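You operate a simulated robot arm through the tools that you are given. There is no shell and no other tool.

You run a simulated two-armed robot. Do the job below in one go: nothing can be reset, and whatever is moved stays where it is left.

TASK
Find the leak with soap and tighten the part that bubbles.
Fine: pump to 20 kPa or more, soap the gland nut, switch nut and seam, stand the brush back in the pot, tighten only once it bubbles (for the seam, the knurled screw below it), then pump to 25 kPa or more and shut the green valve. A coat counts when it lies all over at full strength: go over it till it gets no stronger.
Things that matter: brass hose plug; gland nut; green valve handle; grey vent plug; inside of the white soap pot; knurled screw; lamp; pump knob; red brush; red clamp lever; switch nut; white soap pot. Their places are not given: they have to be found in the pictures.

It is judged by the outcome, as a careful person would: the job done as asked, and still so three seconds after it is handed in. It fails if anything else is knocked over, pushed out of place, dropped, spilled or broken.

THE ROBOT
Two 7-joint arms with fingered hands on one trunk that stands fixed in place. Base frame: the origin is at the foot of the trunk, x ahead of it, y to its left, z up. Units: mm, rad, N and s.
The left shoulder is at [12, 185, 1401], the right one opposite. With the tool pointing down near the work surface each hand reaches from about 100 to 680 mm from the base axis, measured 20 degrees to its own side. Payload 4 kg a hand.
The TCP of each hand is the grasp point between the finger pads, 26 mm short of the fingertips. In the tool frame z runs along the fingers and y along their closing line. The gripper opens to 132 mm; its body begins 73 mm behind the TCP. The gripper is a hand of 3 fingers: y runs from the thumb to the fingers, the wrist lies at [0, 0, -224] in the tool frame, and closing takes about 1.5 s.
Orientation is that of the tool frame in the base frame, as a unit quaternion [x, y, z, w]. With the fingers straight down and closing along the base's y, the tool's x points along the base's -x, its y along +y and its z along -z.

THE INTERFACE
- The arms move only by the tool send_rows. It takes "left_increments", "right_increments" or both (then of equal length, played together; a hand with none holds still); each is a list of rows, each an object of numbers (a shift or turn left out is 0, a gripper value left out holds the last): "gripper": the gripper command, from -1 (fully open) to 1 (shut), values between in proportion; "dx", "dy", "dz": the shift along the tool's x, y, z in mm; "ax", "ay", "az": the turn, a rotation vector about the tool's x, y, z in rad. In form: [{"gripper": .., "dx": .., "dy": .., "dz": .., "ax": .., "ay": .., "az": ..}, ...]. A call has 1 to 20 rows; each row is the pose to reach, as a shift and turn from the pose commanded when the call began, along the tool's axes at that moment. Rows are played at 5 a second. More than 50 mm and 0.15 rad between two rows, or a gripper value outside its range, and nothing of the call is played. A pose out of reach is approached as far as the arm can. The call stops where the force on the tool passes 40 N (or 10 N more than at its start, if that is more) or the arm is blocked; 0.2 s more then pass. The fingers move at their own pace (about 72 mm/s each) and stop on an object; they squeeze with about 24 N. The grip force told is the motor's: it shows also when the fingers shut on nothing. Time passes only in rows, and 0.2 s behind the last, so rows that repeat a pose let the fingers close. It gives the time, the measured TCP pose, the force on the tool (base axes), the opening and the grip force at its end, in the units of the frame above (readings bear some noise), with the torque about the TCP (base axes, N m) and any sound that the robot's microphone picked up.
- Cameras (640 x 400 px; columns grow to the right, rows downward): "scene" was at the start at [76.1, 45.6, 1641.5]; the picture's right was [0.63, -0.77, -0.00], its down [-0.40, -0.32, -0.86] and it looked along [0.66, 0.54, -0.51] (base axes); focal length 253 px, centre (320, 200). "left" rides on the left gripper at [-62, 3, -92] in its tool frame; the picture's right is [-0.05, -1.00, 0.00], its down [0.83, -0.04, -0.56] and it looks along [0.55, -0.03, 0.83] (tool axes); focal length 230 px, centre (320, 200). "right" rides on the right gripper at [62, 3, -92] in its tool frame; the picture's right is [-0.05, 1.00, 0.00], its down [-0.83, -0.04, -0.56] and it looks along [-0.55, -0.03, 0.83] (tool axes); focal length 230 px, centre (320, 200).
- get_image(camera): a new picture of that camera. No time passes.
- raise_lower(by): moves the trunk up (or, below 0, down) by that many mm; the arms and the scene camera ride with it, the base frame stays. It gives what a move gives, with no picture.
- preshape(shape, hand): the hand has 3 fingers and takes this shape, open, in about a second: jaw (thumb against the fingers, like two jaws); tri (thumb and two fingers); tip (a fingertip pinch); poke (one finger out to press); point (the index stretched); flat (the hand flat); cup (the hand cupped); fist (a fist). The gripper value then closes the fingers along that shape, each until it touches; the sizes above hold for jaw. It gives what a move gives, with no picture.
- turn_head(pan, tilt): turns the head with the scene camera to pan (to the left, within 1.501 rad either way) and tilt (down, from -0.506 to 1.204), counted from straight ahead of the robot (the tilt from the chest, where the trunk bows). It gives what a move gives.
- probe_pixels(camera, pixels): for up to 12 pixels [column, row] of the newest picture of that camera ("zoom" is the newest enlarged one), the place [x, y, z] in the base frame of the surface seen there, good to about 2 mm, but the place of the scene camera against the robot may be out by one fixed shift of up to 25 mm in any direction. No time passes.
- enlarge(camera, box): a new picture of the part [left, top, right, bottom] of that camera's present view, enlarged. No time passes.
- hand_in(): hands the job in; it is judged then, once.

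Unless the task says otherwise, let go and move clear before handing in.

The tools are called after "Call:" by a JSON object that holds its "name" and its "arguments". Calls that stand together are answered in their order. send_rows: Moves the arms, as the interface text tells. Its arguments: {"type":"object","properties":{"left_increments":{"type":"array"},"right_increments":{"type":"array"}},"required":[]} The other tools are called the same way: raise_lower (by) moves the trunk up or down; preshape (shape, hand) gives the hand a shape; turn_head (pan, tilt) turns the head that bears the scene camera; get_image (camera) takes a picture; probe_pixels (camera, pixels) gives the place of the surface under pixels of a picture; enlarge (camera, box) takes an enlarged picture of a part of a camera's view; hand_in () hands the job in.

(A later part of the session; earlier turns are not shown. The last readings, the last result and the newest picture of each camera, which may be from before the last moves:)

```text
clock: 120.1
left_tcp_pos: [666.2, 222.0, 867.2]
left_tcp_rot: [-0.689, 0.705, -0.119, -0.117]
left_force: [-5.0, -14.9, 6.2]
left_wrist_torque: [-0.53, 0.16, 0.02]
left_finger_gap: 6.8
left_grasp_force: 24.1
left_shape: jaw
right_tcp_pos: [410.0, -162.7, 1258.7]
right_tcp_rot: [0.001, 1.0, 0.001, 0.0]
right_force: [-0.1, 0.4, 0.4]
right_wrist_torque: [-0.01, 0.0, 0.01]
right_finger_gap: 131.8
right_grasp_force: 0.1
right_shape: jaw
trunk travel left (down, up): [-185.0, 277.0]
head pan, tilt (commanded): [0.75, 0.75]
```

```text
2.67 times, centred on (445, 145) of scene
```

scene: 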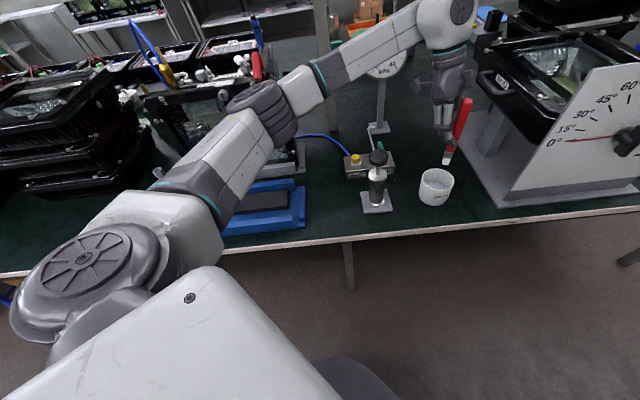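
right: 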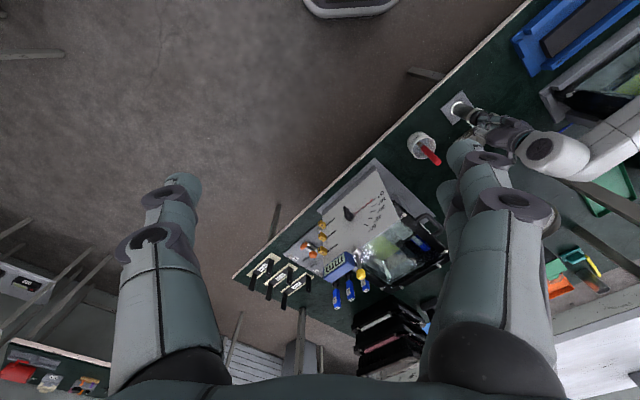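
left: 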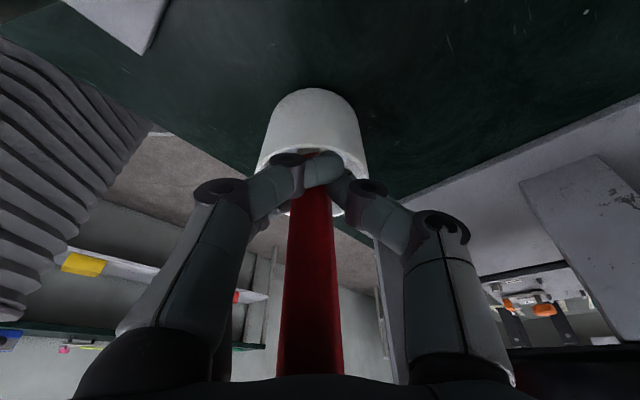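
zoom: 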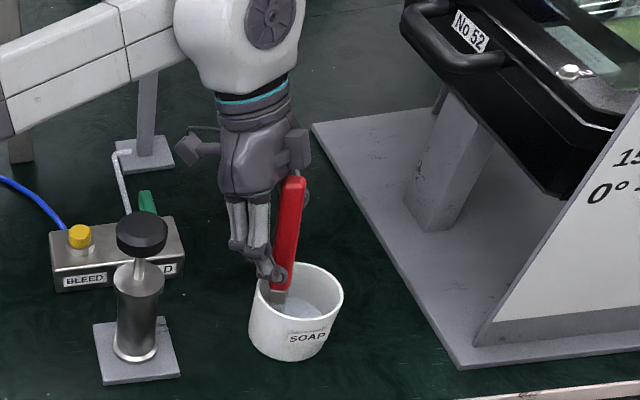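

There is a 15 N sideways push on the rim — too much. I'll back off about 5 mm to just light contact before releasing.

Call:
{"name": "send_rows", "arguments": {"left_increments": [{"dx": 4.7, "dy": 0, "dz": 1.6}, {"dx": 4.7, "dy": 0, "dz": 1.6}]}}

Call:
{"name": "get_image", "arguments": {"camera": "left"}}

Call:
{"name": "probe_pixels", "arguments": {"camera": "left", "pixels": [[316, 115], [316, 142], [305, 200], [310, 250], [310, 300], [310, 350], [318, 147]]}}

```text
clock: 120.7
left_tcp_pos: [666.6, 221.7, 863.8]
left_tcp_rot: [-0.691, 0.703, -0.119, -0.117]
left_force: [-5.4, -3.0, 4.4]
left_wrist_torque: [-0.18, 0.2, -0.01]
left_finger_gap: 6.7
left_grasp_force: 24.2
left_shape: jaw
right_tcp_pos: [411.1, -160.8, 1256.7]
right_tcp_rot: [0.0, 1.0, 0.001, 0.001]
right_force: [0.0, -0.1, -0.8]
right_wrist_torque: [0.01, 0.0, 0.01]
right_finger_gap: 131.8
right_grasp_force: 0.1
right_shape: jaw
trunk travel left (down, up): [-185.0, 277.0]
head pan, tilt (commanded): [0.75, 0.75]
```

```text
taken
```

left: 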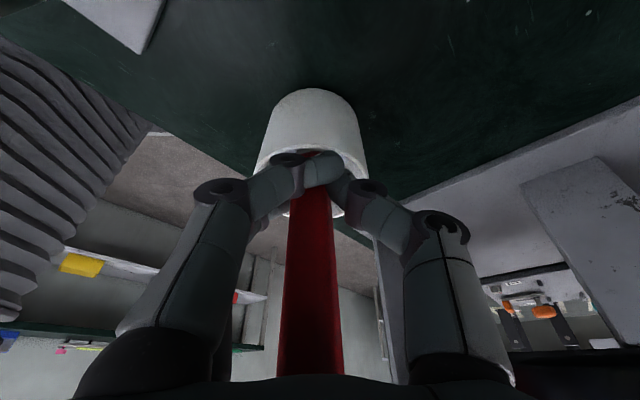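

```text
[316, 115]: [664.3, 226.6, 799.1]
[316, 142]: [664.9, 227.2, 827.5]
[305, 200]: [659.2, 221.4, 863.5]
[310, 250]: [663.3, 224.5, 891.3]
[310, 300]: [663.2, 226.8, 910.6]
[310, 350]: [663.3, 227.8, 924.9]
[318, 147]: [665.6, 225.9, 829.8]
```

Contact is light now and the brush leans 6° onto the +y rim. I'll release gradually.

Call:
{"name": "send_rows", "arguments": {"left_increments": [{"gripper": 0.9}, {"gripper": 0.82}, {"gripper": 0.74}, {"gripper": 0.66}, {"gripper": 0.55}, {"gripper": 0.5}]}}

Call:
{"name": "get_image", "arguments": {"camera": "left"}}

Call:
{"name": "probe_pixels", "arguments": {"camera": "left", "pixels": [[316, 142], [312, 160], [312, 200], [312, 250], [312, 300], [312, 350]]}}

Call:
{"name": "enlarge", "arguments": {"camera": "scene", "box": [390, 70, 500, 220]}}

```text
clock: 122.1
left_tcp_pos: [666.8, 220.8, 865.3]
left_tcp_rot: [-0.691, 0.703, -0.119, -0.117]
left_force: [0.1, -0.5, -0.3]
left_wrist_torque: [0.02, 0.01, 0.02]
left_finger_gap: 32.5
left_grasp_force: 0.2
left_shape: jaw
right_tcp_pos: [411.0, -160.5, 1257.4]
right_tcp_rot: [0.0, 1.0, 0.0, 0.0]
right_force: [0.2, 0.8, -0.7]
right_wrist_torque: [0.01, -0.02, 0.0]
right_finger_gap: 131.9
right_grasp_force: 0.0
right_shape: jaw
trunk travel left (down, up): [-185.0, 277.0]
head pan, tilt (commanded): [0.75, 0.75]
```

```text
taken
```

left: 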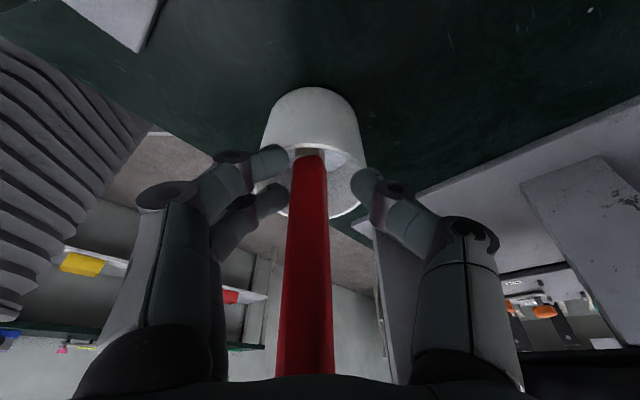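

```text
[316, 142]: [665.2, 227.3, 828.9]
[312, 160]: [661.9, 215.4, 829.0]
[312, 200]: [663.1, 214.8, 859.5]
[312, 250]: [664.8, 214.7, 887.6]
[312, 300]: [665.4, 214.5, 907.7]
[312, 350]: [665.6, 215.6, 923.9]
```

```text
2.67 times, centred on (445, 145) of scene
```

zoom: 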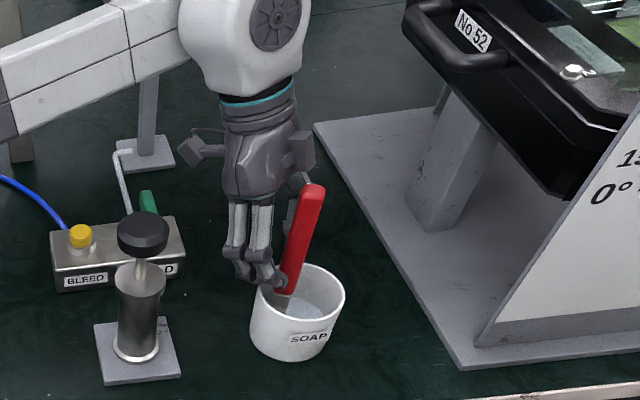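

The brush has settled upright on its own (face at y≈215 at all heights). I'll open wider and lift the hand straight up away from it.

Call:
{"name": "send_rows", "arguments": {"left_increments": [{"gripper": 0.3}, {"gripper": 0.1}, {"gripper": 0.0}, {"gripper": 0.0, "dx": 3.3, "dz": -9.4}, {"gripper": 0.0, "dx": 9.9, "dz": -28.3}, {"gripper": 0.0, "dx": 19.8, "dz": -56.6}, {"gripper": 0.0, "dx": 33, "dz": -94.3}, {"gripper": 0.0, "dx": 46, "dz": -132}, {"gripper": 0.0, "dx": 59, "dz": -170}, {"gripper": 0.0, "dx": 59, "dz": -170}]}}

Call:
{"name": "get_image", "arguments": {"camera": "left"}}

Call:
{"name": "enlarge", "arguments": {"camera": "scene", "box": [370, 70, 500, 220]}}

```text
clock: 124.3
left_tcp_pos: [667.0, 222.8, 1046.1]
left_tcp_rot: [-0.69, 0.704, -0.119, -0.118]
left_force: [0.4, 0.6, 0.6]
left_wrist_torque: [0.01, -0.02, -0.03]
left_finger_gap: 65.2
left_grasp_force: 0.1
left_shape: jaw
right_tcp_pos: [411.2, -160.4, 1256.4]
right_tcp_rot: [0.0, 1.0, 0.0, 0.0]
right_force: [0.2, -1.1, 0.6]
right_wrist_torque: [-0.01, -0.01, 0.0]
right_finger_gap: 131.9
right_grasp_force: 0.1
right_shape: jaw
trunk travel left (down, up): [-185.0, 277.0]
head pan, tilt (commanded): [0.75, 0.75]
```

```text
taken
```

left: 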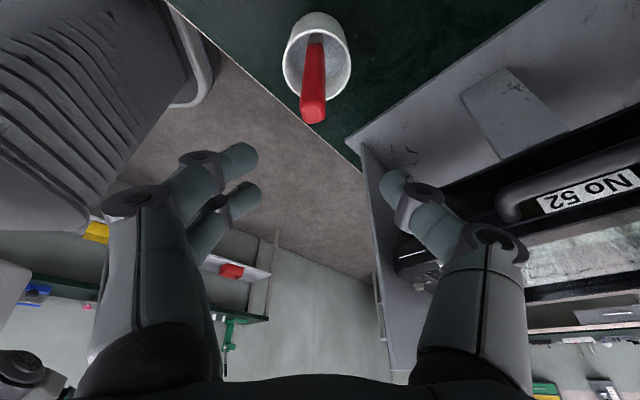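

```text
2.67 times, centred on (435, 145) of scene
```

zoom: 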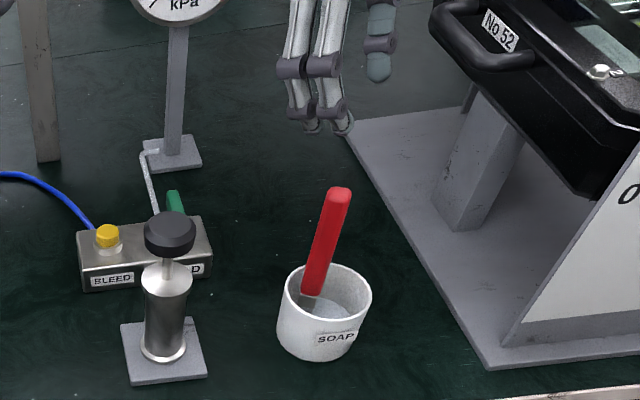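

The brush stands upright in the pot. Next I'll return over the pump with closed fingers to restore the pressure and confirm which part bubbles before tightening.

Call:
{"name": "send_rows", "arguments": {"left_increments": [{"gripper": 0.0, "dx": -11.4, "dy": 19.2, "dz": -4.1, "ax": -0.022, "ay": -0.053, "az": 0.126}, {"gripper": 0.5, "dx": -22.8, "dy": 38.5, "dz": -8.2, "ax": -0.044, "ay": -0.106, "az": 0.253}, {"gripper": 1, "dx": -34.2, "dy": 57.8, "dz": -12.3, "ax": -0.067, "ay": -0.159, "az": 0.379}, {"gripper": 1, "dx": -45.7, "dy": 77, "dz": -16.4, "ax": -0.089, "ay": -0.212, "az": 0.505}, {"gripper": 1, "dx": -57.1, "dy": 96.2, "dz": -20.5, "ax": -0.111, "ay": -0.265, "az": 0.632}, {"gripper": 1, "dx": -68.5, "dy": 115.5, "dz": -24.6, "ax": -0.133, "ay": -0.318, "az": 0.758}, {"gripper": 1, "dx": -68.5, "dy": 115.5, "dz": -24.6, "ax": -0.133, "ay": -0.318, "az": 0.758}]}}

Call:
{"name": "get_image", "arguments": {"camera": "left"}}

Call:
{"name": "get_image", "arguments": {"camera": "scene"}}

```text
clock: 125.9
left_tcp_pos: [552.3, 296.4, 1045.4]
left_tcp_rot: [-0.383, 0.924, 0.001, 0.001]
left_force: [0.5, 0.3, 0.0]
left_wrist_torque: [-0.03, 0.0, 0.02]
left_finger_gap: 0.2
left_grasp_force: 24.1
left_shape: jaw
right_tcp_pos: [412.3, -160.7, 1255.9]
right_tcp_rot: [0.0, 1.0, 0.001, 0.0]
right_force: [0.8, -0.1, 0.5]
right_wrist_torque: [0.01, 0.02, 0.0]
right_finger_gap: 131.5
right_grasp_force: 0.1
right_shape: jaw
trunk travel left (down, up): [-185.0, 277.0]
head pan, tilt (commanded): [0.75, 0.75]
```

```text
taken
```

left: 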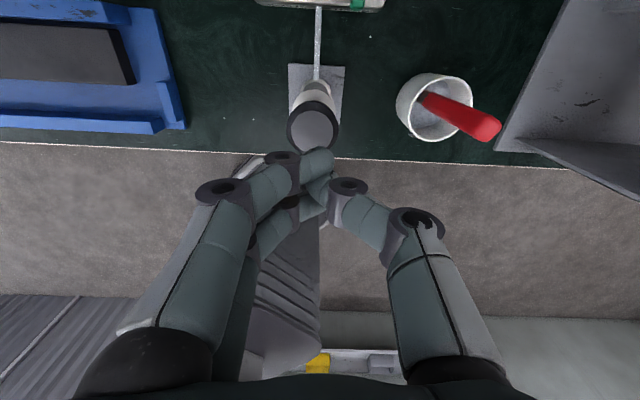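

```text
taken
```

scene: 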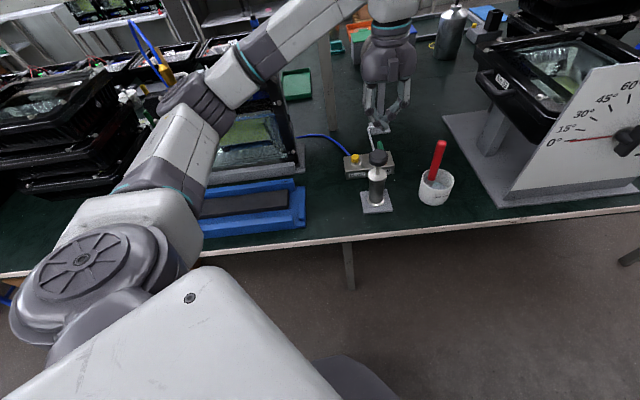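

The hand is above the pump. The elbow looks close to the lamp in this lower view, so I'll probe its position before pumping.

Call:
{"name": "probe_pixels", "arguments": {"camera": "scene", "pixels": [[190, 90], [210, 120], [225, 75], [170, 140], [126, 95], [272, 90], [135, 50], [160, 75], [345, 10], [437, 160]]}}

Call:
{"name": "enlarge", "arguments": {"camera": "scene", "box": [90, 10, 310, 180]}}

```text
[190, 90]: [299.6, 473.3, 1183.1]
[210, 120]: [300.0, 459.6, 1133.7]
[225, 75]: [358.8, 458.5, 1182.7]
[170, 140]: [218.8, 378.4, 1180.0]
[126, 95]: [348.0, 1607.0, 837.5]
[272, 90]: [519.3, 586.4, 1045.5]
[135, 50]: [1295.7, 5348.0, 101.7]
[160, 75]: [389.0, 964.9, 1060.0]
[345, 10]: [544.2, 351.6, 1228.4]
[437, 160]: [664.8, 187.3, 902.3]
```

```text
2.35 times, centred on (200, 95) of scene
```

zoom: 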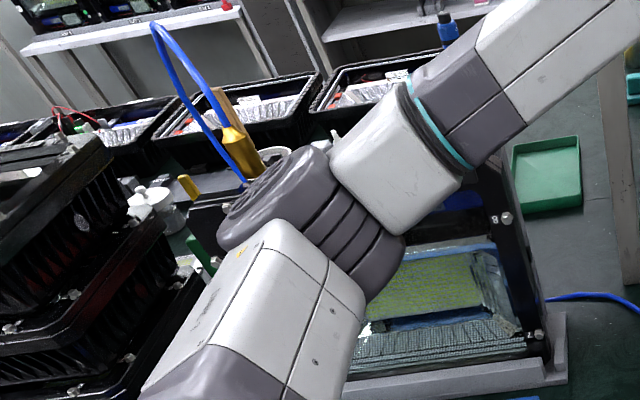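

The elbow is well in front of the lamp (about 200 mm clear). I'll do three pump strokes now.

Call:
{"name": "send_rows", "arguments": {"left_increments": [{"dz": 40}, {"dz": 73}, {"dz": 92}, {"dz": 109}, {"dz": 112}, {"dz": 92}, {"dz": 73}, {"dz": 71}, {"dz": 92}, {"dz": 109}, {"dz": 112}, {"dz": 92}, {"dz": 73}, {"dz": 71}, {"dz": 92}, {"dz": 109}, {"dz": 112}, {"dz": 92}, {"dz": 73}, {"dz": 70}]}}

Call:
{"name": "get_image", "arguments": {"camera": "scene"}}

Call:
{"name": "enlarge", "arguments": {"camera": "scene", "box": [340, 40, 420, 110]}}

```text
clock: 130.1
left_tcp_pos: [552.4, 296.2, 974.8]
left_tcp_rot: [-0.383, 0.924, 0.001, 0.001]
left_force: [0.0, -0.4, -0.2]
left_wrist_torque: [0.0, 0.02, 0.0]
left_finger_gap: 0.1
left_grasp_force: 23.9
left_shape: jaw
right_tcp_pos: [411.7, -160.2, 1256.0]
right_tcp_rot: [0.001, 1.0, 0.001, 0.0]
right_force: [0.1, -0.2, -1.0]
right_wrist_torque: [0.01, -0.01, 0.02]
right_finger_gap: 131.5
right_grasp_force: 0.0
right_shape: jaw
trunk travel left (down, up): [-185.0, 277.0]
head pan, tilt (commanded): [0.75, 0.75]
```

```text
taken
```

scene: 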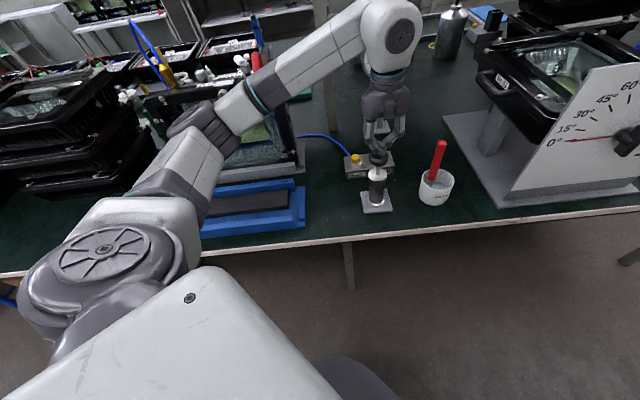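

```text
5.71 times, centred on (380, 75) of scene
```

zoom: 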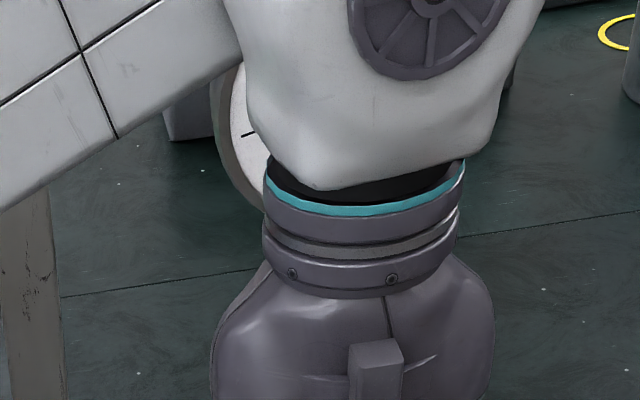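

The arm hides the gauge here. I'll do two more strokes, then lift and move aside to read it.

Call:
{"name": "send_rows", "arguments": {"left_increments": [{"dz": 21}, {"dz": 38}, {"dz": 41}, {"dz": 21}, {"dz": 2}, {"dz": 1}, {"dz": 21}, {"dz": 38}, {"dz": 41}, {"dz": 21}, {"dz": 2}, {"dz": -30}, {"dz": -75}, {"dz": -80, "dx": 30}, {"dz": -80, "dx": 70, "dy": 15}, {"dz": -80, "dx": 110, "dy": 35}, {"dz": -80, "dx": 110, "dy": 35}]}}

Call:
{"name": "get_image", "arguments": {"camera": "scene"}}

Call:
{"name": "enlarge", "arguments": {"camera": "scene", "box": [340, 40, 420, 110]}}

Call:
{"name": "enlarge", "arguments": {"camera": "scene", "box": [190, 40, 290, 110]}}

```text
clock: 133.7
left_tcp_pos: [448.0, 241.7, 1051.9]
left_tcp_rot: [-0.383, 0.924, 0.001, 0.0]
left_force: [1.0, 0.0, 0.1]
left_wrist_torque: [-0.02, -0.01, 0.0]
left_finger_gap: 0.0
left_grasp_force: 23.9
left_shape: jaw
right_tcp_pos: [411.4, -161.3, 1256.4]
right_tcp_rot: [-0.001, 1.0, 0.001, -0.001]
right_force: [-0.1, 0.5, 0.5]
right_wrist_torque: [-0.02, 0.04, 0.01]
right_finger_gap: 131.9
right_grasp_force: 0.2
right_shape: jaw
trunk travel left (down, up): [-185.0, 277.0]
head pan, tilt (commanded): [0.75, 0.75]
```

```text
taken
```

scene: 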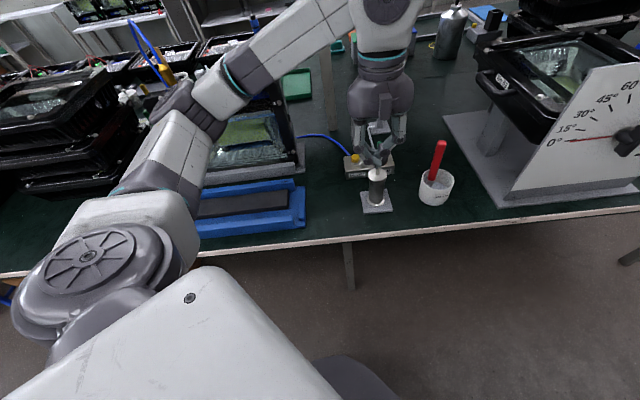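

```text
5.71 times, centred on (380, 75) of scene
```

zoom: 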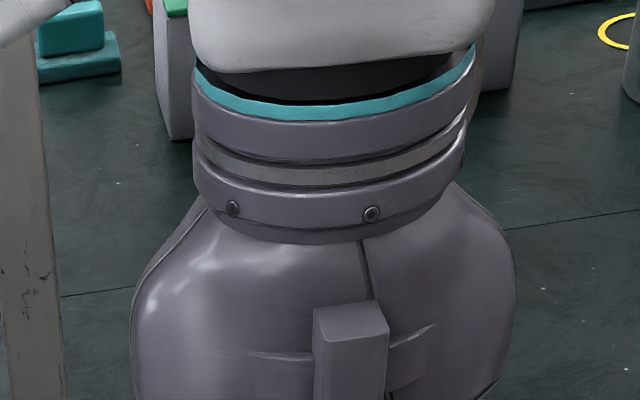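

```text
5.71 times, centred on (240, 75) of scene
```

zoom: 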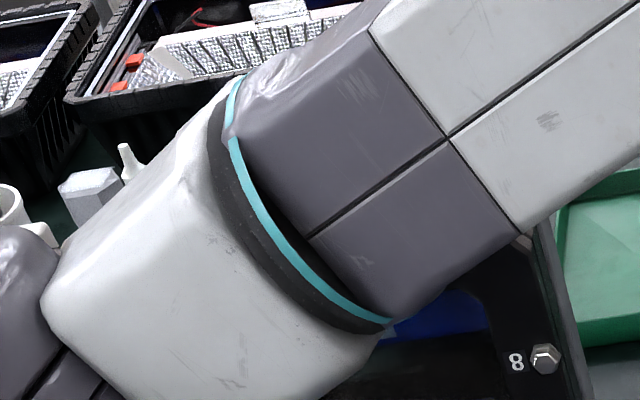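

The hand still blocks the view. I'll raise the trunk back up, which lifts the arm, and look again.

Call:
{"name": "raise_lower", "arguments": {"by": 240}}

Call:
{"name": "get_image", "arguments": {"camera": "scene"}}

Call:
{"name": "enlarge", "arguments": {"camera": "scene", "box": [350, 140, 410, 190]}}

Call:
{"name": "enlarge", "arguments": {"camera": "scene", "box": [210, 140, 310, 210]}}

```text
clock: 136.2
left_tcp_pos: [449.5, 243.1, 1294.2]
left_tcp_rot: [-0.384, 0.923, 0.0, 0.0]
left_force: [0.0, -0.1, 0.2]
left_wrist_torque: [0.0, -0.04, 0.01]
left_finger_gap: 0.0
left_grasp_force: 24.3
left_shape: jaw
right_tcp_pos: [411.4, -161.2, 1496.5]
right_tcp_rot: [0.0, 1.0, 0.0, -0.001]
right_force: [-0.4, 0.4, -0.5]
right_wrist_torque: [-0.05, 0.0, 0.0]
right_finger_gap: 131.8
right_grasp_force: 0.0
right_shape: jaw
trunk travel left (down, up): [-425.0, 37.0]
head pan, tilt (commanded): [0.75, 0.75]
```

```text
taken
```

scene: 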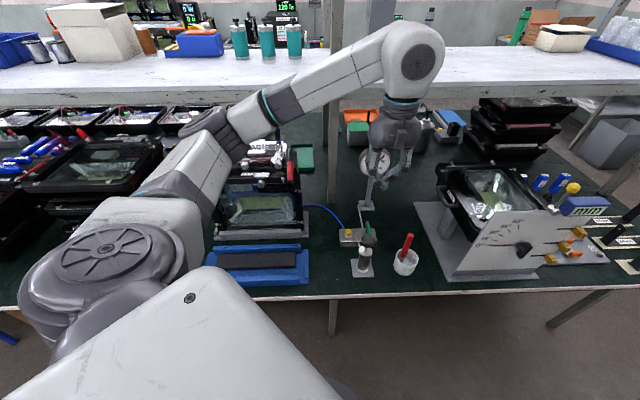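

```text
8.00 times, centred on (380, 165) of scene
```

zoom: 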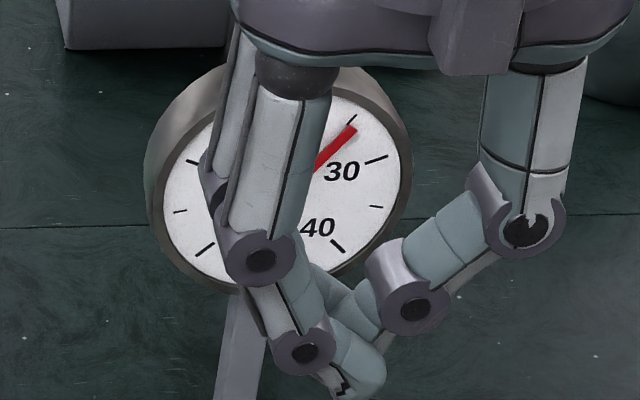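

```text
5.71 times, centred on (260, 175) of scene
```

zoom: 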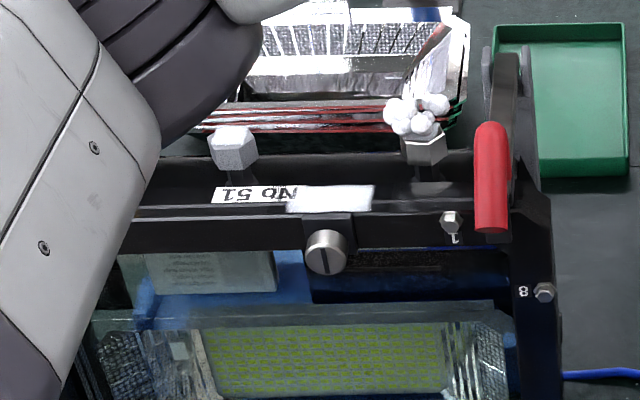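

The gauge reads about 26 kPa and only the right-hand nut bubbles; the left nut and seam stay calm. Now I'll move over that nut, turning the hand to about 75° yaw so the fingers meet opposite hex flats.

Call:
{"name": "send_rows", "arguments": {"left_increments": [{"dx": -35, "dy": 27.8, "dz": 5, "az": -0.052}, {"dx": -70, "dy": 55.5, "dz": 10, "az": -0.105}, {"dx": -105, "dy": 83.3, "dz": 18, "az": -0.157}, {"dx": -140, "dy": 111, "dz": 26, "az": -0.21}, {"dx": -175, "dy": 138.8, "dz": 35, "az": -0.262}, {"dx": -210, "dy": 166.6, "dz": 45, "az": -0.314}, {"dx": -245, "dy": 194.3, "dz": 55, "az": -0.367}, {"dx": -280, "dy": 222, "dz": 67, "az": -0.419}, {"gripper": 0.24, "dx": -315, "dy": 249.8, "dz": 80, "az": -0.471}, {"gripper": 0.24, "dx": -350.4, "dy": 277.6, "dz": 94, "az": -0.524}, {"gripper": 0.24, "dx": -350.4, "dy": 277.6, "dz": 94, "az": -0.524}]}}

Call:
{"name": "get_image", "arguments": {"camera": "left"}}

Call:
{"name": "enlarge", "arguments": {"camera": "left", "box": [250, 80, 390, 200]}}

Call:
{"name": "enlarge", "arguments": {"camera": "scene", "box": [220, 100, 320, 200]}}

```text
clock: 138.6
left_tcp_pos: [499.8, 686.8, 1200.8]
left_tcp_rot: [-0.61, 0.793, 0.0, 0.002]
left_force: [-0.8, -0.3, 0.0]
left_wrist_torque: [0.0, -0.02, 0.01]
left_finger_gap: 49.7
left_grasp_force: 0.0
left_shape: jaw
right_tcp_pos: [410.4, -161.3, 1497.6]
right_tcp_rot: [0.0, 1.0, 0.002, 0.0]
right_force: [0.1, -0.5, -0.2]
right_wrist_torque: [0.0, -0.03, -0.01]
right_finger_gap: 131.7
right_grasp_force: 0.1
right_shape: jaw
trunk travel left (down, up): [-425.0, 37.0]
head pan, tilt (commanded): [0.75, 0.75]
```

```text
taken
```

left: 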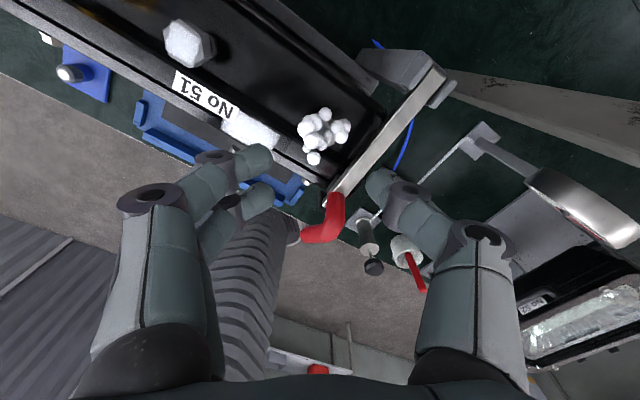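

```text
3.33 times, centred on (320, 140) of left
```

zoom: 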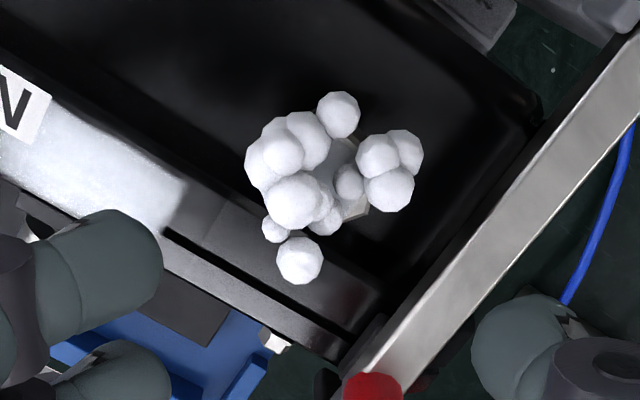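

```text
4.00 times, centred on (270, 150) of scene
```

zoom: 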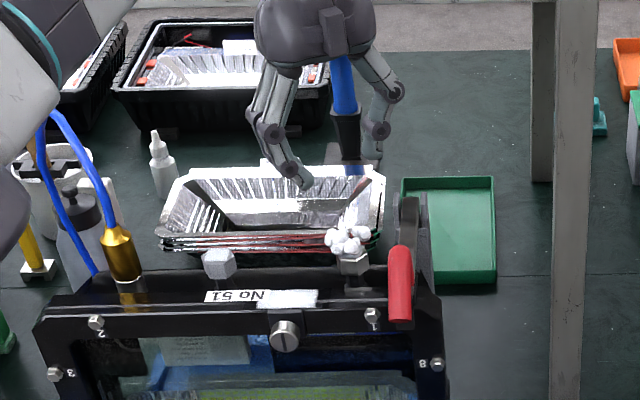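

The hand is over the nut. The forearm appears near the blue hose in the scene view; I'll probe the distance before going lower.

Call:
{"name": "probe_pixels", "arguments": {"camera": "zoom", "pixels": [[20, 130], [20, 170], [5, 210], [30, 30], [100, 10], [60, 80], [60, 115], [95, 170], [40, 140]]}}

Call:
{"name": "get_image", "arguments": {"camera": "scene"}}

```text
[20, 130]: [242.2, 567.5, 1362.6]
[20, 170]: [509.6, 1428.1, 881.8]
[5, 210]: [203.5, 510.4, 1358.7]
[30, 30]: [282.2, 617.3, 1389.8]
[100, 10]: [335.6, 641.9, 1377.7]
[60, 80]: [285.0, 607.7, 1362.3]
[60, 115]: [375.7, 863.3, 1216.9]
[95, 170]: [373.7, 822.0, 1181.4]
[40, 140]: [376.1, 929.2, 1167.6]
```

```text
taken
```

scene: 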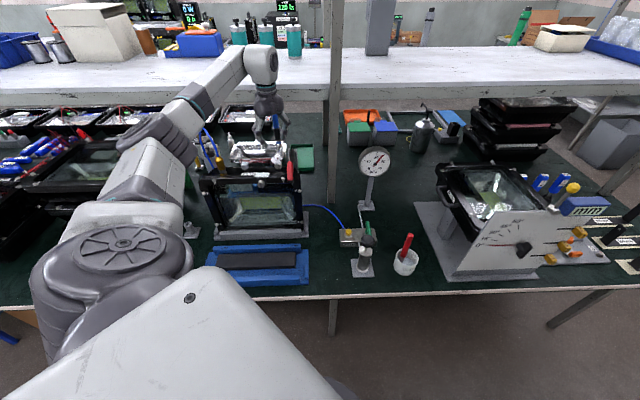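

The forearm is well away from the hose, and the gauge shows ~23 kPa with bubbles still on that nut. I'll lower the open fingers around the nut (fingertips kept above the top bar) and close.

Call:
{"name": "send_rows", "arguments": {"left_increments": [{"dy": -2.8, "dz": 35}, {"dy": -2.8, "dz": 65}, {"dy": -2.8, "dz": 85}, {"dy": -2.8, "dz": 96}, {"dy": -2.8, "dz": 96}]}}

Call:
{"name": "get_image", "arguments": {"camera": "left"}}

Call:
{"name": "enlarge", "arguments": {"camera": "scene", "box": [230, 120, 310, 200]}}

```text
clock: 139.8
left_tcp_pos: [503.8, 685.4, 1104.4]
left_tcp_rot: [-0.61, 0.793, -0.002, 0.0]
left_force: [0.0, 0.8, 0.3]
left_wrist_torque: [0.01, -0.01, 0.02]
left_finger_gap: 49.8
left_grasp_force: 0.0
left_shape: jaw
right_tcp_pos: [410.8, -160.4, 1497.0]
right_tcp_rot: [0.0, 1.0, 0.0, 0.001]
right_force: [-0.2, 0.2, 1.3]
right_wrist_torque: [0.01, 0.03, 0.0]
right_finger_gap: 131.8
right_grasp_force: 0.1
right_shape: jaw
trunk travel left (down, up): [-425.0, 37.0]
head pan, tilt (commanded): [0.75, 0.75]
```

```text
taken
```

left: 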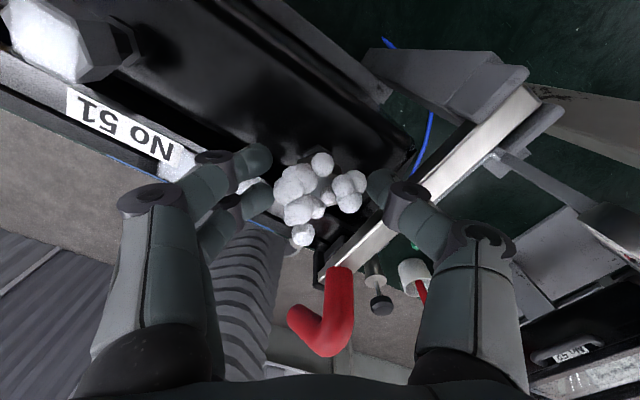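

```text
5.00 times, centred on (270, 160) of scene
```

zoom: 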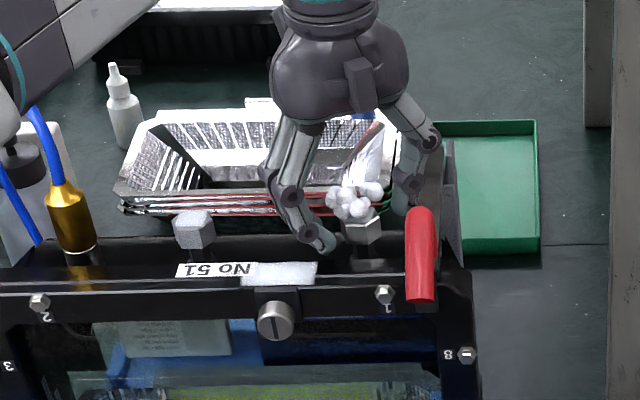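

The nut sits between the thumb and fingers with no contact elsewhere. I'll close on it.

Call:
{"name": "send_rows", "arguments": {"left_increments": [{"gripper": 0.5}, {"gripper": 1}, {"gripper": 1}, {"gripper": 1}, {"gripper": 1}, {"gripper": 1}]}}

Call:
{"name": "get_image", "arguments": {"camera": "left"}}

Call:
{"name": "enlarge", "arguments": {"camera": "scene", "box": [240, 140, 310, 200]}}

```text
clock: 141.2
left_tcp_pos: [502.6, 685.7, 1105.3]
left_tcp_rot: [-0.61, 0.793, 0.0, 0.0]
left_force: [0.4, -0.1, 0.4]
left_wrist_torque: [0.01, -0.01, 0.02]
left_finger_gap: 19.1
left_grasp_force: 24.1
left_shape: jaw
right_tcp_pos: [410.6, -160.2, 1497.0]
right_tcp_rot: [0.0, 1.0, 0.0, -0.001]
right_force: [0.9, 0.3, 0.0]
right_wrist_torque: [0.0, 0.01, 0.01]
right_finger_gap: 131.6
right_grasp_force: 0.0
right_shape: jaw
trunk travel left (down, up): [-425.0, 37.0]
head pan, tilt (commanded): [0.75, 0.75]
```

```text
taken
```

left: 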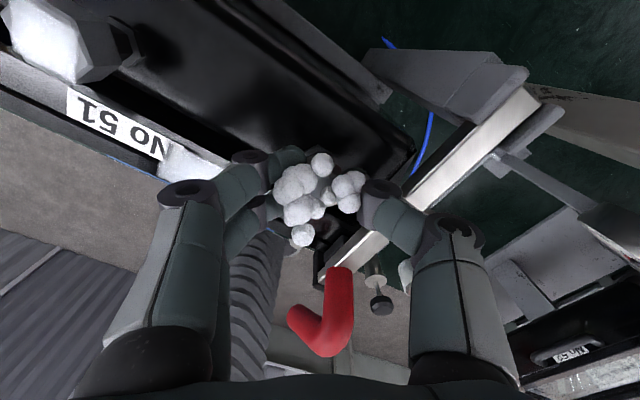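

```text
6.67 times, centred on (275, 170) of scene
```

zoom: 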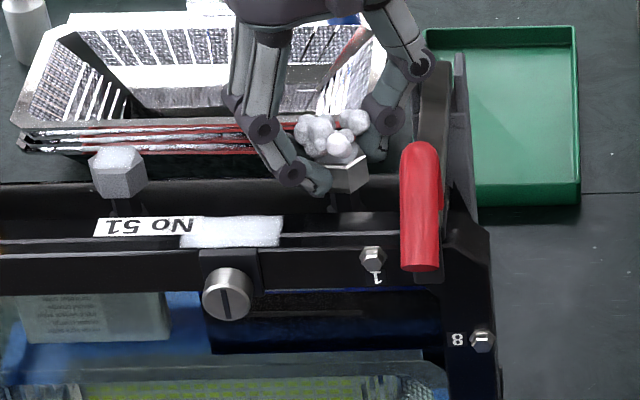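

The fingers grip the nut (gap 19 mm reading, 24 N). I'll turn clockwise seen from above in small steps, watching the torque.

Call:
{"name": "send_rows", "arguments": {"left_increments": [{"az": 0.08}, {"az": 0.16}, {"az": 0.24}, {"az": 0.32}, {"az": 0.4}]}}

Call:
{"name": "enlarge", "arguments": {"camera": "scene", "box": [240, 140, 310, 200]}}

```text
clock: 142.4
left_tcp_pos: [503.5, 684.7, 1104.4]
left_tcp_rot: [-0.439, 0.899, -0.001, 0.001]
left_force: [3.2, -2.3, 0.4]
left_wrist_torque: [-0.05, -0.04, 0.04]
left_finger_gap: 19.1
left_grasp_force: 23.9
left_shape: jaw
right_tcp_pos: [413.0, -161.5, 1495.7]
right_tcp_rot: [0.0, 1.0, 0.001, 0.0]
right_force: [0.2, -0.7, -0.3]
right_wrist_torque: [0.0, -0.01, 0.02]
right_finger_gap: 131.7
right_grasp_force: 0.0
right_shape: jaw
trunk travel left (down, up): [-425.0, 37.0]
head pan, tilt (commanded): [0.75, 0.75]
```

```text
6.67 times, centred on (275, 170) of scene
```

zoom: 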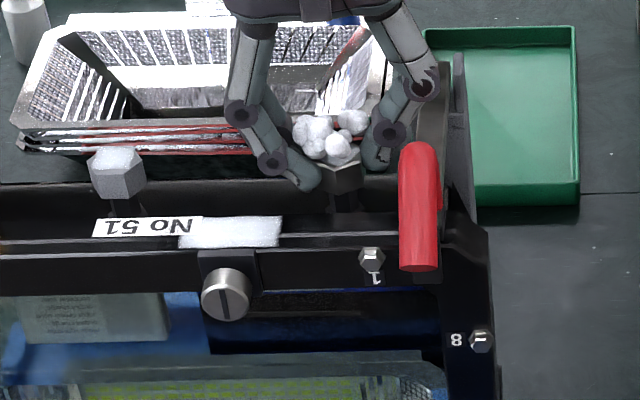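

The nut turns with the hand (yaw 75°→52°, gap unchanged, low torque). I'll keep turning.

Call:
{"name": "send_rows", "arguments": {"left_increments": [{"az": 0.1}, {"az": 0.2}, {"az": 0.3}, {"az": 0.4}, {"az": 0.5}, {"az": 0.6}, {"az": 0.7}, {"az": 0.8}]}}

Call:
{"name": "get_image", "arguments": {"camera": "left"}}

Call:
{"name": "enlarge", "arguments": {"camera": "scene", "box": [240, 140, 310, 200]}}

```text
clock: 144.2
left_tcp_pos: [502.8, 685.6, 1104.4]
left_tcp_rot: [-0.053, 0.999, 0.001, 0.0]
left_force: [6.8, -5.7, 0.6]
left_wrist_torque: [-0.13, -0.13, 0.05]
left_finger_gap: 18.6
left_grasp_force: 24.1
left_shape: jaw
right_tcp_pos: [410.3, -161.7, 1497.7]
right_tcp_rot: [0.0, 1.0, 0.001, -0.001]
right_force: [-0.4, 0.8, -0.4]
right_wrist_torque: [0.0, -0.01, 0.02]
right_finger_gap: 132.0
right_grasp_force: 0.0
right_shape: jaw
trunk travel left (down, up): [-425.0, 37.0]
head pan, tilt (commanded): [0.75, 0.75]
```

```text
taken
```

left: 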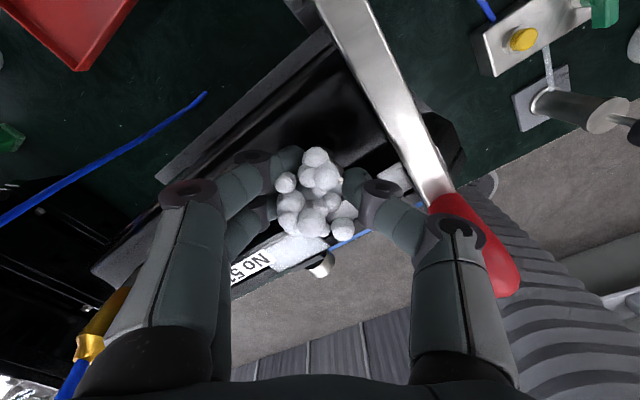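

```text
6.67 times, centred on (275, 170) of scene
```

zoom: 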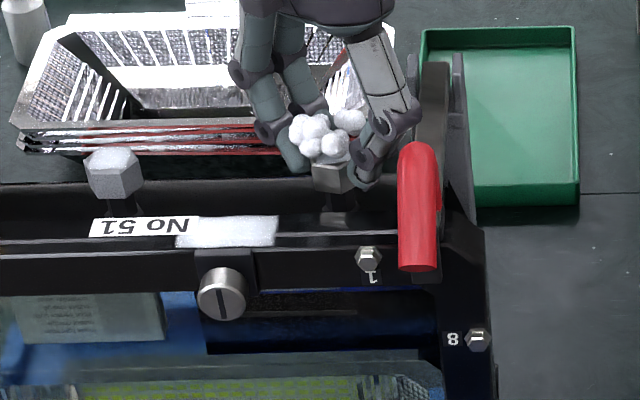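

Turned about 69° so far, still easy and still bubbling. I'll continue turning clockwise.

Call:
{"name": "send_rows", "arguments": {"left_increments": [{"az": 0.1}, {"az": 0.2}, {"az": 0.3}, {"az": 0.4}, {"az": 0.5}, {"az": 0.6}]}}

Call:
{"name": "get_image", "arguments": {"camera": "left"}}

Call:
{"name": "enlarge", "arguments": {"camera": "scene", "box": [240, 140, 310, 200]}}

Call:
{"name": "enlarge", "arguments": {"camera": "scene", "box": [350, 140, 410, 190]}}

```text
clock: 145.6
left_tcp_pos: [502.2, 685.5, 1104.0]
left_tcp_rot: [0.243, 0.97, 0.001, 0.0]
left_force: [2.3, -4.7, 0.4]
left_wrist_torque: [-0.11, -0.05, 0.14]
left_finger_gap: 18.7
left_grasp_force: 24.2
left_shape: jaw
right_tcp_pos: [410.4, -160.9, 1497.1]
right_tcp_rot: [0.0, 1.0, 0.001, 0.0]
right_force: [-0.4, -0.4, -0.6]
right_wrist_torque: [0.01, 0.0, 0.01]
right_finger_gap: 131.6
right_grasp_force: 0.0
right_shape: jaw
trunk travel left (down, up): [-425.0, 37.0]
head pan, tilt (commanded): [0.75, 0.75]
```

```text
taken
```

left: 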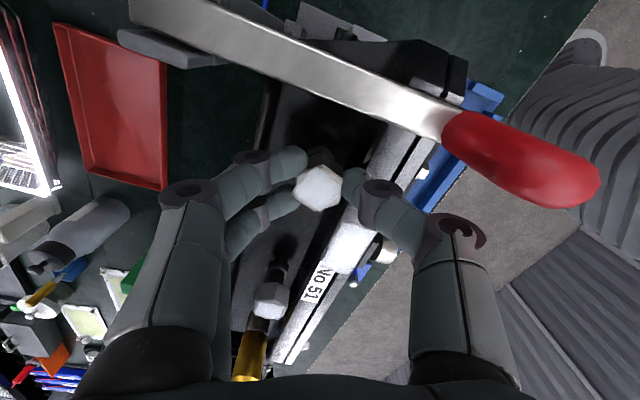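

```text
6.67 times, centred on (275, 170) of scene
```

zoom: 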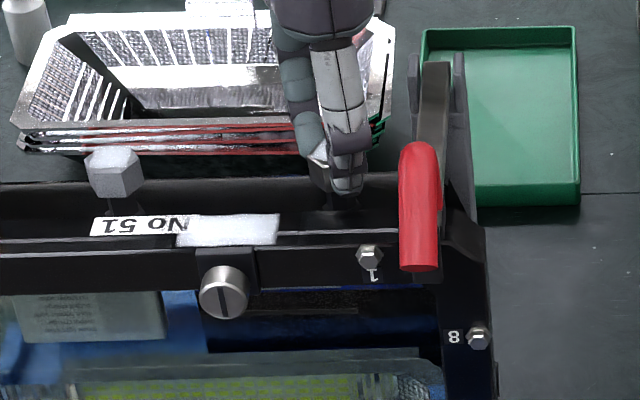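

```text
8.00 times, centred on (380, 165) of scene
```

zoom: 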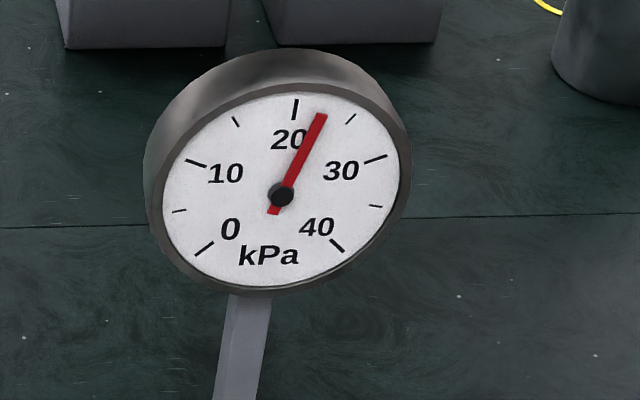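

The bubbles have vanished and the nut's top shows its full white coat; torque is rising (0.14 N·m) and the gauge reads ~22 kPa. I'll nip it up slightly more and watch the torque and gauge.

Call:
{"name": "send_rows", "arguments": {"left_increments": [{"az": 0.05}, {"az": 0.1}, {"az": 0.1}]}}

Call:
{"name": "enlarge", "arguments": {"camera": "scene", "box": [350, 140, 410, 190]}}

Call:
{"name": "enlarge", "arguments": {"camera": "left", "box": [270, 140, 370, 230]}}

```text
clock: 146.4
left_tcp_pos: [503.1, 684.9, 1104.7]
left_tcp_rot: [0.291, 0.957, 0.001, 0.001]
left_force: [1.9, -6.3, -0.2]
left_wrist_torque: [-0.14, 0.0, 0.47]
left_finger_gap: 18.7
left_grasp_force: 23.3
left_shape: jaw
right_tcp_pos: [411.8, -161.1, 1497.1]
right_tcp_rot: [0.0, 1.0, 0.001, 0.0]
right_force: [0.5, -0.4, 0.2]
right_wrist_torque: [-0.01, -0.02, 0.01]
right_finger_gap: 132.0
right_grasp_force: 0.1
right_shape: jaw
trunk travel left (down, up): [-425.0, 37.0]
head pan, tilt (commanded): [0.75, 0.75]
```

```text
8.00 times, centred on (380, 165) of scene
```

zoom: 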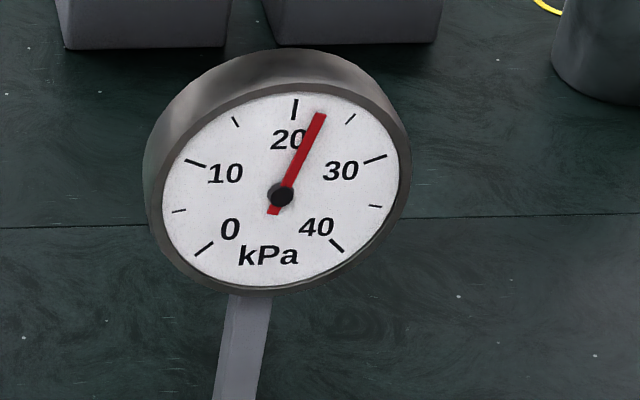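

```text
4.44 times, centred on (320, 185) of left
```

zoom: 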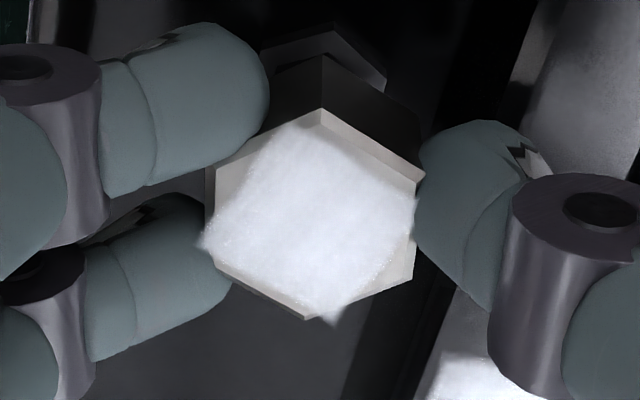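

Torque climbed to 0.47 N·m, so the nut is snug. I'll hold a few seconds and check that the pressure stays.

Call:
{"name": "send_rows", "arguments": {"left_increments": [{"az": 0}, {"az": 0}, {"az": 0}, {"az": 0}, {"az": 0}, {"az": 0}, {"az": 0}, {"az": 0}, {"az": 0}, {"az": 0}, {"az": 0}, {"az": 0}, {"az": 0}, {"az": 0}, {"az": 0}]}}

Call:
{"name": "enlarge", "arguments": {"camera": "scene", "box": [350, 140, 410, 190]}}

```text
clock: 149.6
left_tcp_pos: [504.5, 684.5, 1105.1]
left_tcp_rot: [0.291, 0.957, 0.001, 0.001]
left_force: [1.4, -4.4, 0.0]
left_wrist_torque: [-0.14, 0.01, 0.41]
left_finger_gap: 18.4
left_grasp_force: 24.1
left_shape: jaw
right_tcp_pos: [411.2, -160.6, 1496.4]
right_tcp_rot: [0.0, 1.0, 0.001, 0.001]
right_force: [0.1, -0.5, 0.3]
right_wrist_torque: [-0.02, 0.02, 0.0]
right_finger_gap: 131.9
right_grasp_force: 0.2
right_shape: jaw
trunk travel left (down, up): [-425.0, 37.0]
head pan, tilt (commanded): [0.75, 0.75]
```

```text
8.00 times, centred on (380, 165) of scene
```

zoom: 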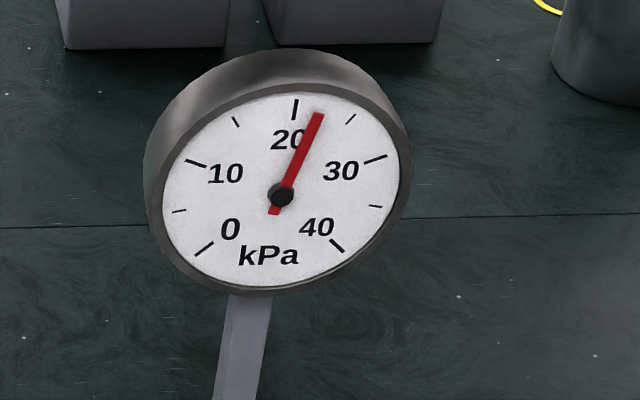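

The needle is practically steady. I'll give it one more small nudge to be sure it is seated.

Call:
{"name": "send_rows", "arguments": {"left_increments": [{"az": 0.04}, {"az": 0.08}, {"az": 0.08}, {"az": 0.08}, {"az": 0.08}, {"az": 0.08}, {"az": 0.08}, {"az": 0.08}, {"az": 0.08}, {"az": 0.08}, {"az": 0.08}]}}

Call:
{"name": "enlarge", "arguments": {"camera": "scene", "box": [350, 140, 410, 190]}}

Call:
{"name": "enlarge", "arguments": {"camera": "left", "box": [270, 140, 370, 230]}}

```text
clock: 152.0
left_tcp_pos: [502.3, 684.6, 1105.5]
left_tcp_rot: [0.329, 0.944, 0.002, 0.0]
left_force: [2.9, -7.5, -0.6]
left_wrist_torque: [-0.14, -0.01, 0.5]
left_finger_gap: 18.6
left_grasp_force: 24.4
left_shape: jaw
right_tcp_pos: [412.1, -160.6, 1496.2]
right_tcp_rot: [0.0, 1.0, 0.001, 0.0]
right_force: [-0.5, -0.2, 0.1]
right_wrist_torque: [-0.03, -0.02, -0.04]
right_finger_gap: 131.8
right_grasp_force: 0.1
right_shape: jaw
trunk travel left (down, up): [-425.0, 37.0]
head pan, tilt (commanded): [0.75, 0.75]
```

```text
8.00 times, centred on (380, 165) of scene
```

zoom: 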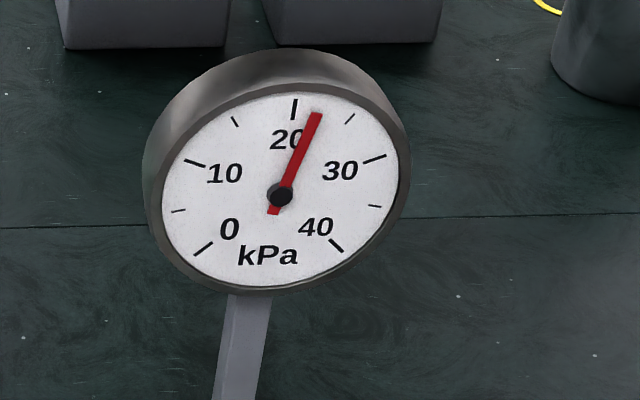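

```text
4.44 times, centred on (320, 185) of left
```

zoom: 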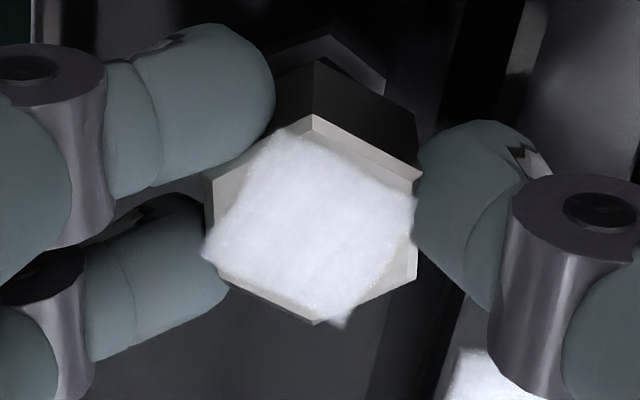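

The pressure holds at ~22 kPa with the nut tight and no bubbles. I'll release the nut, lift straight up, and go back over the pump with closed fingers.

Call:
{"name": "send_rows", "arguments": {"left_increments": [{"gripper": 0.5}, {"gripper": 0.24}, {"gripper": 0.24}, {"gripper": 0.24, "dz": -25}, {"gripper": 0.24, "dz": -60}, {"gripper": 0.24, "dz": -100}, {"gripper": 0.24, "dx": -28, "dy": -27.3, "dz": -100, "az": -0.145}, {"gripper": 0.24, "dx": -56, "dy": -54.6, "dz": -100, "az": -0.29}, {"gripper": 0.24, "dx": -84, "dy": -81.9, "dz": -100, "az": -0.435}, {"gripper": 0.24, "dx": -112, "dy": -109.2, "dz": -100, "az": -0.58}, {"gripper": 1, "dx": -140, "dy": -136.4, "dz": -100, "az": -0.725}, {"gripper": 1, "dx": -168, "dy": -163.7, "dz": -100, "az": -0.87}, {"gripper": 1, "dx": -196, "dy": -191, "dz": -100, "az": -1.015}, {"gripper": 1, "dx": -224, "dy": -218.3, "dz": -100, "az": -1.16}, {"gripper": 1, "dx": -252, "dy": -245.6, "dz": -100, "az": -1.305}, {"gripper": 1, "dx": -279.7, "dy": -272.9, "dz": -100, "az": -1.45}, {"gripper": 1, "dx": -279.7, "dy": -272.9, "dz": -60, "az": -1.45}, {"gripper": 1, "dx": -279.7, "dy": -272.9, "dz": -15, "az": -1.45}, {"gripper": 1, "dx": -279.7, "dy": -272.9, "dz": 30, "az": -1.45}, {"gripper": 1, "dx": -279.7, "dy": -272.9, "dz": 60, "az": -1.45}]}}

Call:
{"name": "get_image", "arguments": {"camera": "left"}}

Call:
{"name": "get_image", "arguments": {"camera": "scene"}}

Call:
{"name": "enlarge", "arguments": {"camera": "scene", "box": [210, 140, 310, 210]}}

```text
clock: 156.2
left_tcp_pos: [552.3, 300.3, 1043.8]
left_tcp_rot: [-0.38, 0.925, 0.0, 0.0]
left_force: [0.2, 0.1, -0.1]
left_wrist_torque: [0.02, 0.01, 0.01]
left_finger_gap: 0.2
left_grasp_force: 24.2
left_shape: jaw
right_tcp_pos: [412.0, -159.5, 1497.2]
right_tcp_rot: [0.0, 1.0, 0.001, 0.0]
right_force: [0.4, -0.3, 0.2]
right_wrist_torque: [0.03, 0.02, 0.01]
right_finger_gap: 131.8
right_grasp_force: 0.0
right_shape: jaw
trunk travel left (down, up): [-425.0, 37.0]
head pan, tilt (commanded): [0.75, 0.75]
```

```text
taken
```

left: 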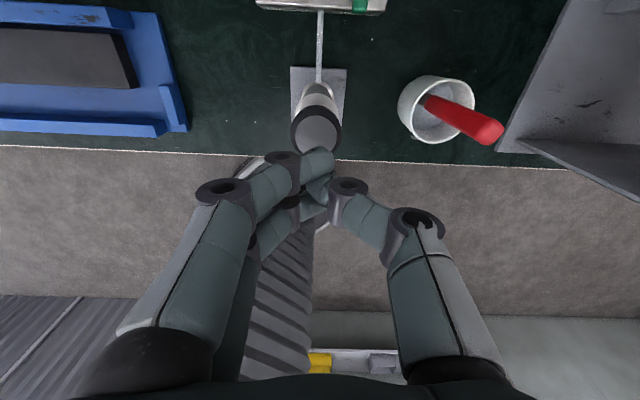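

```text
taken
```

scene: 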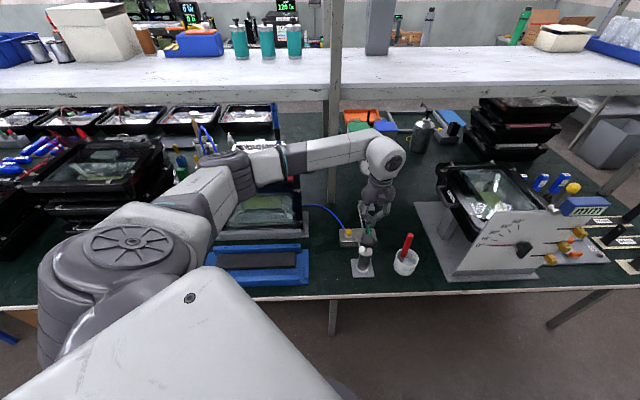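

```text
5.71 times, centred on (260, 175) of scene
```

zoom: 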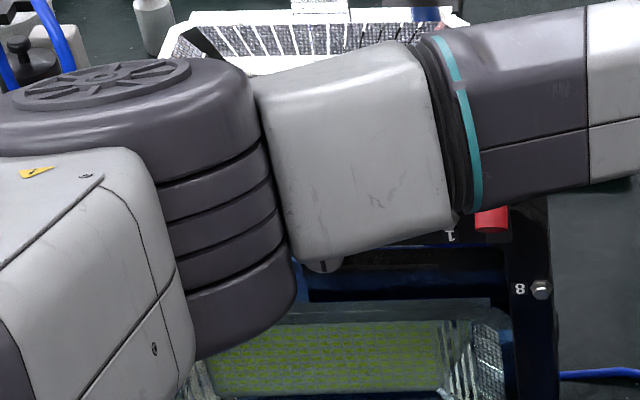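

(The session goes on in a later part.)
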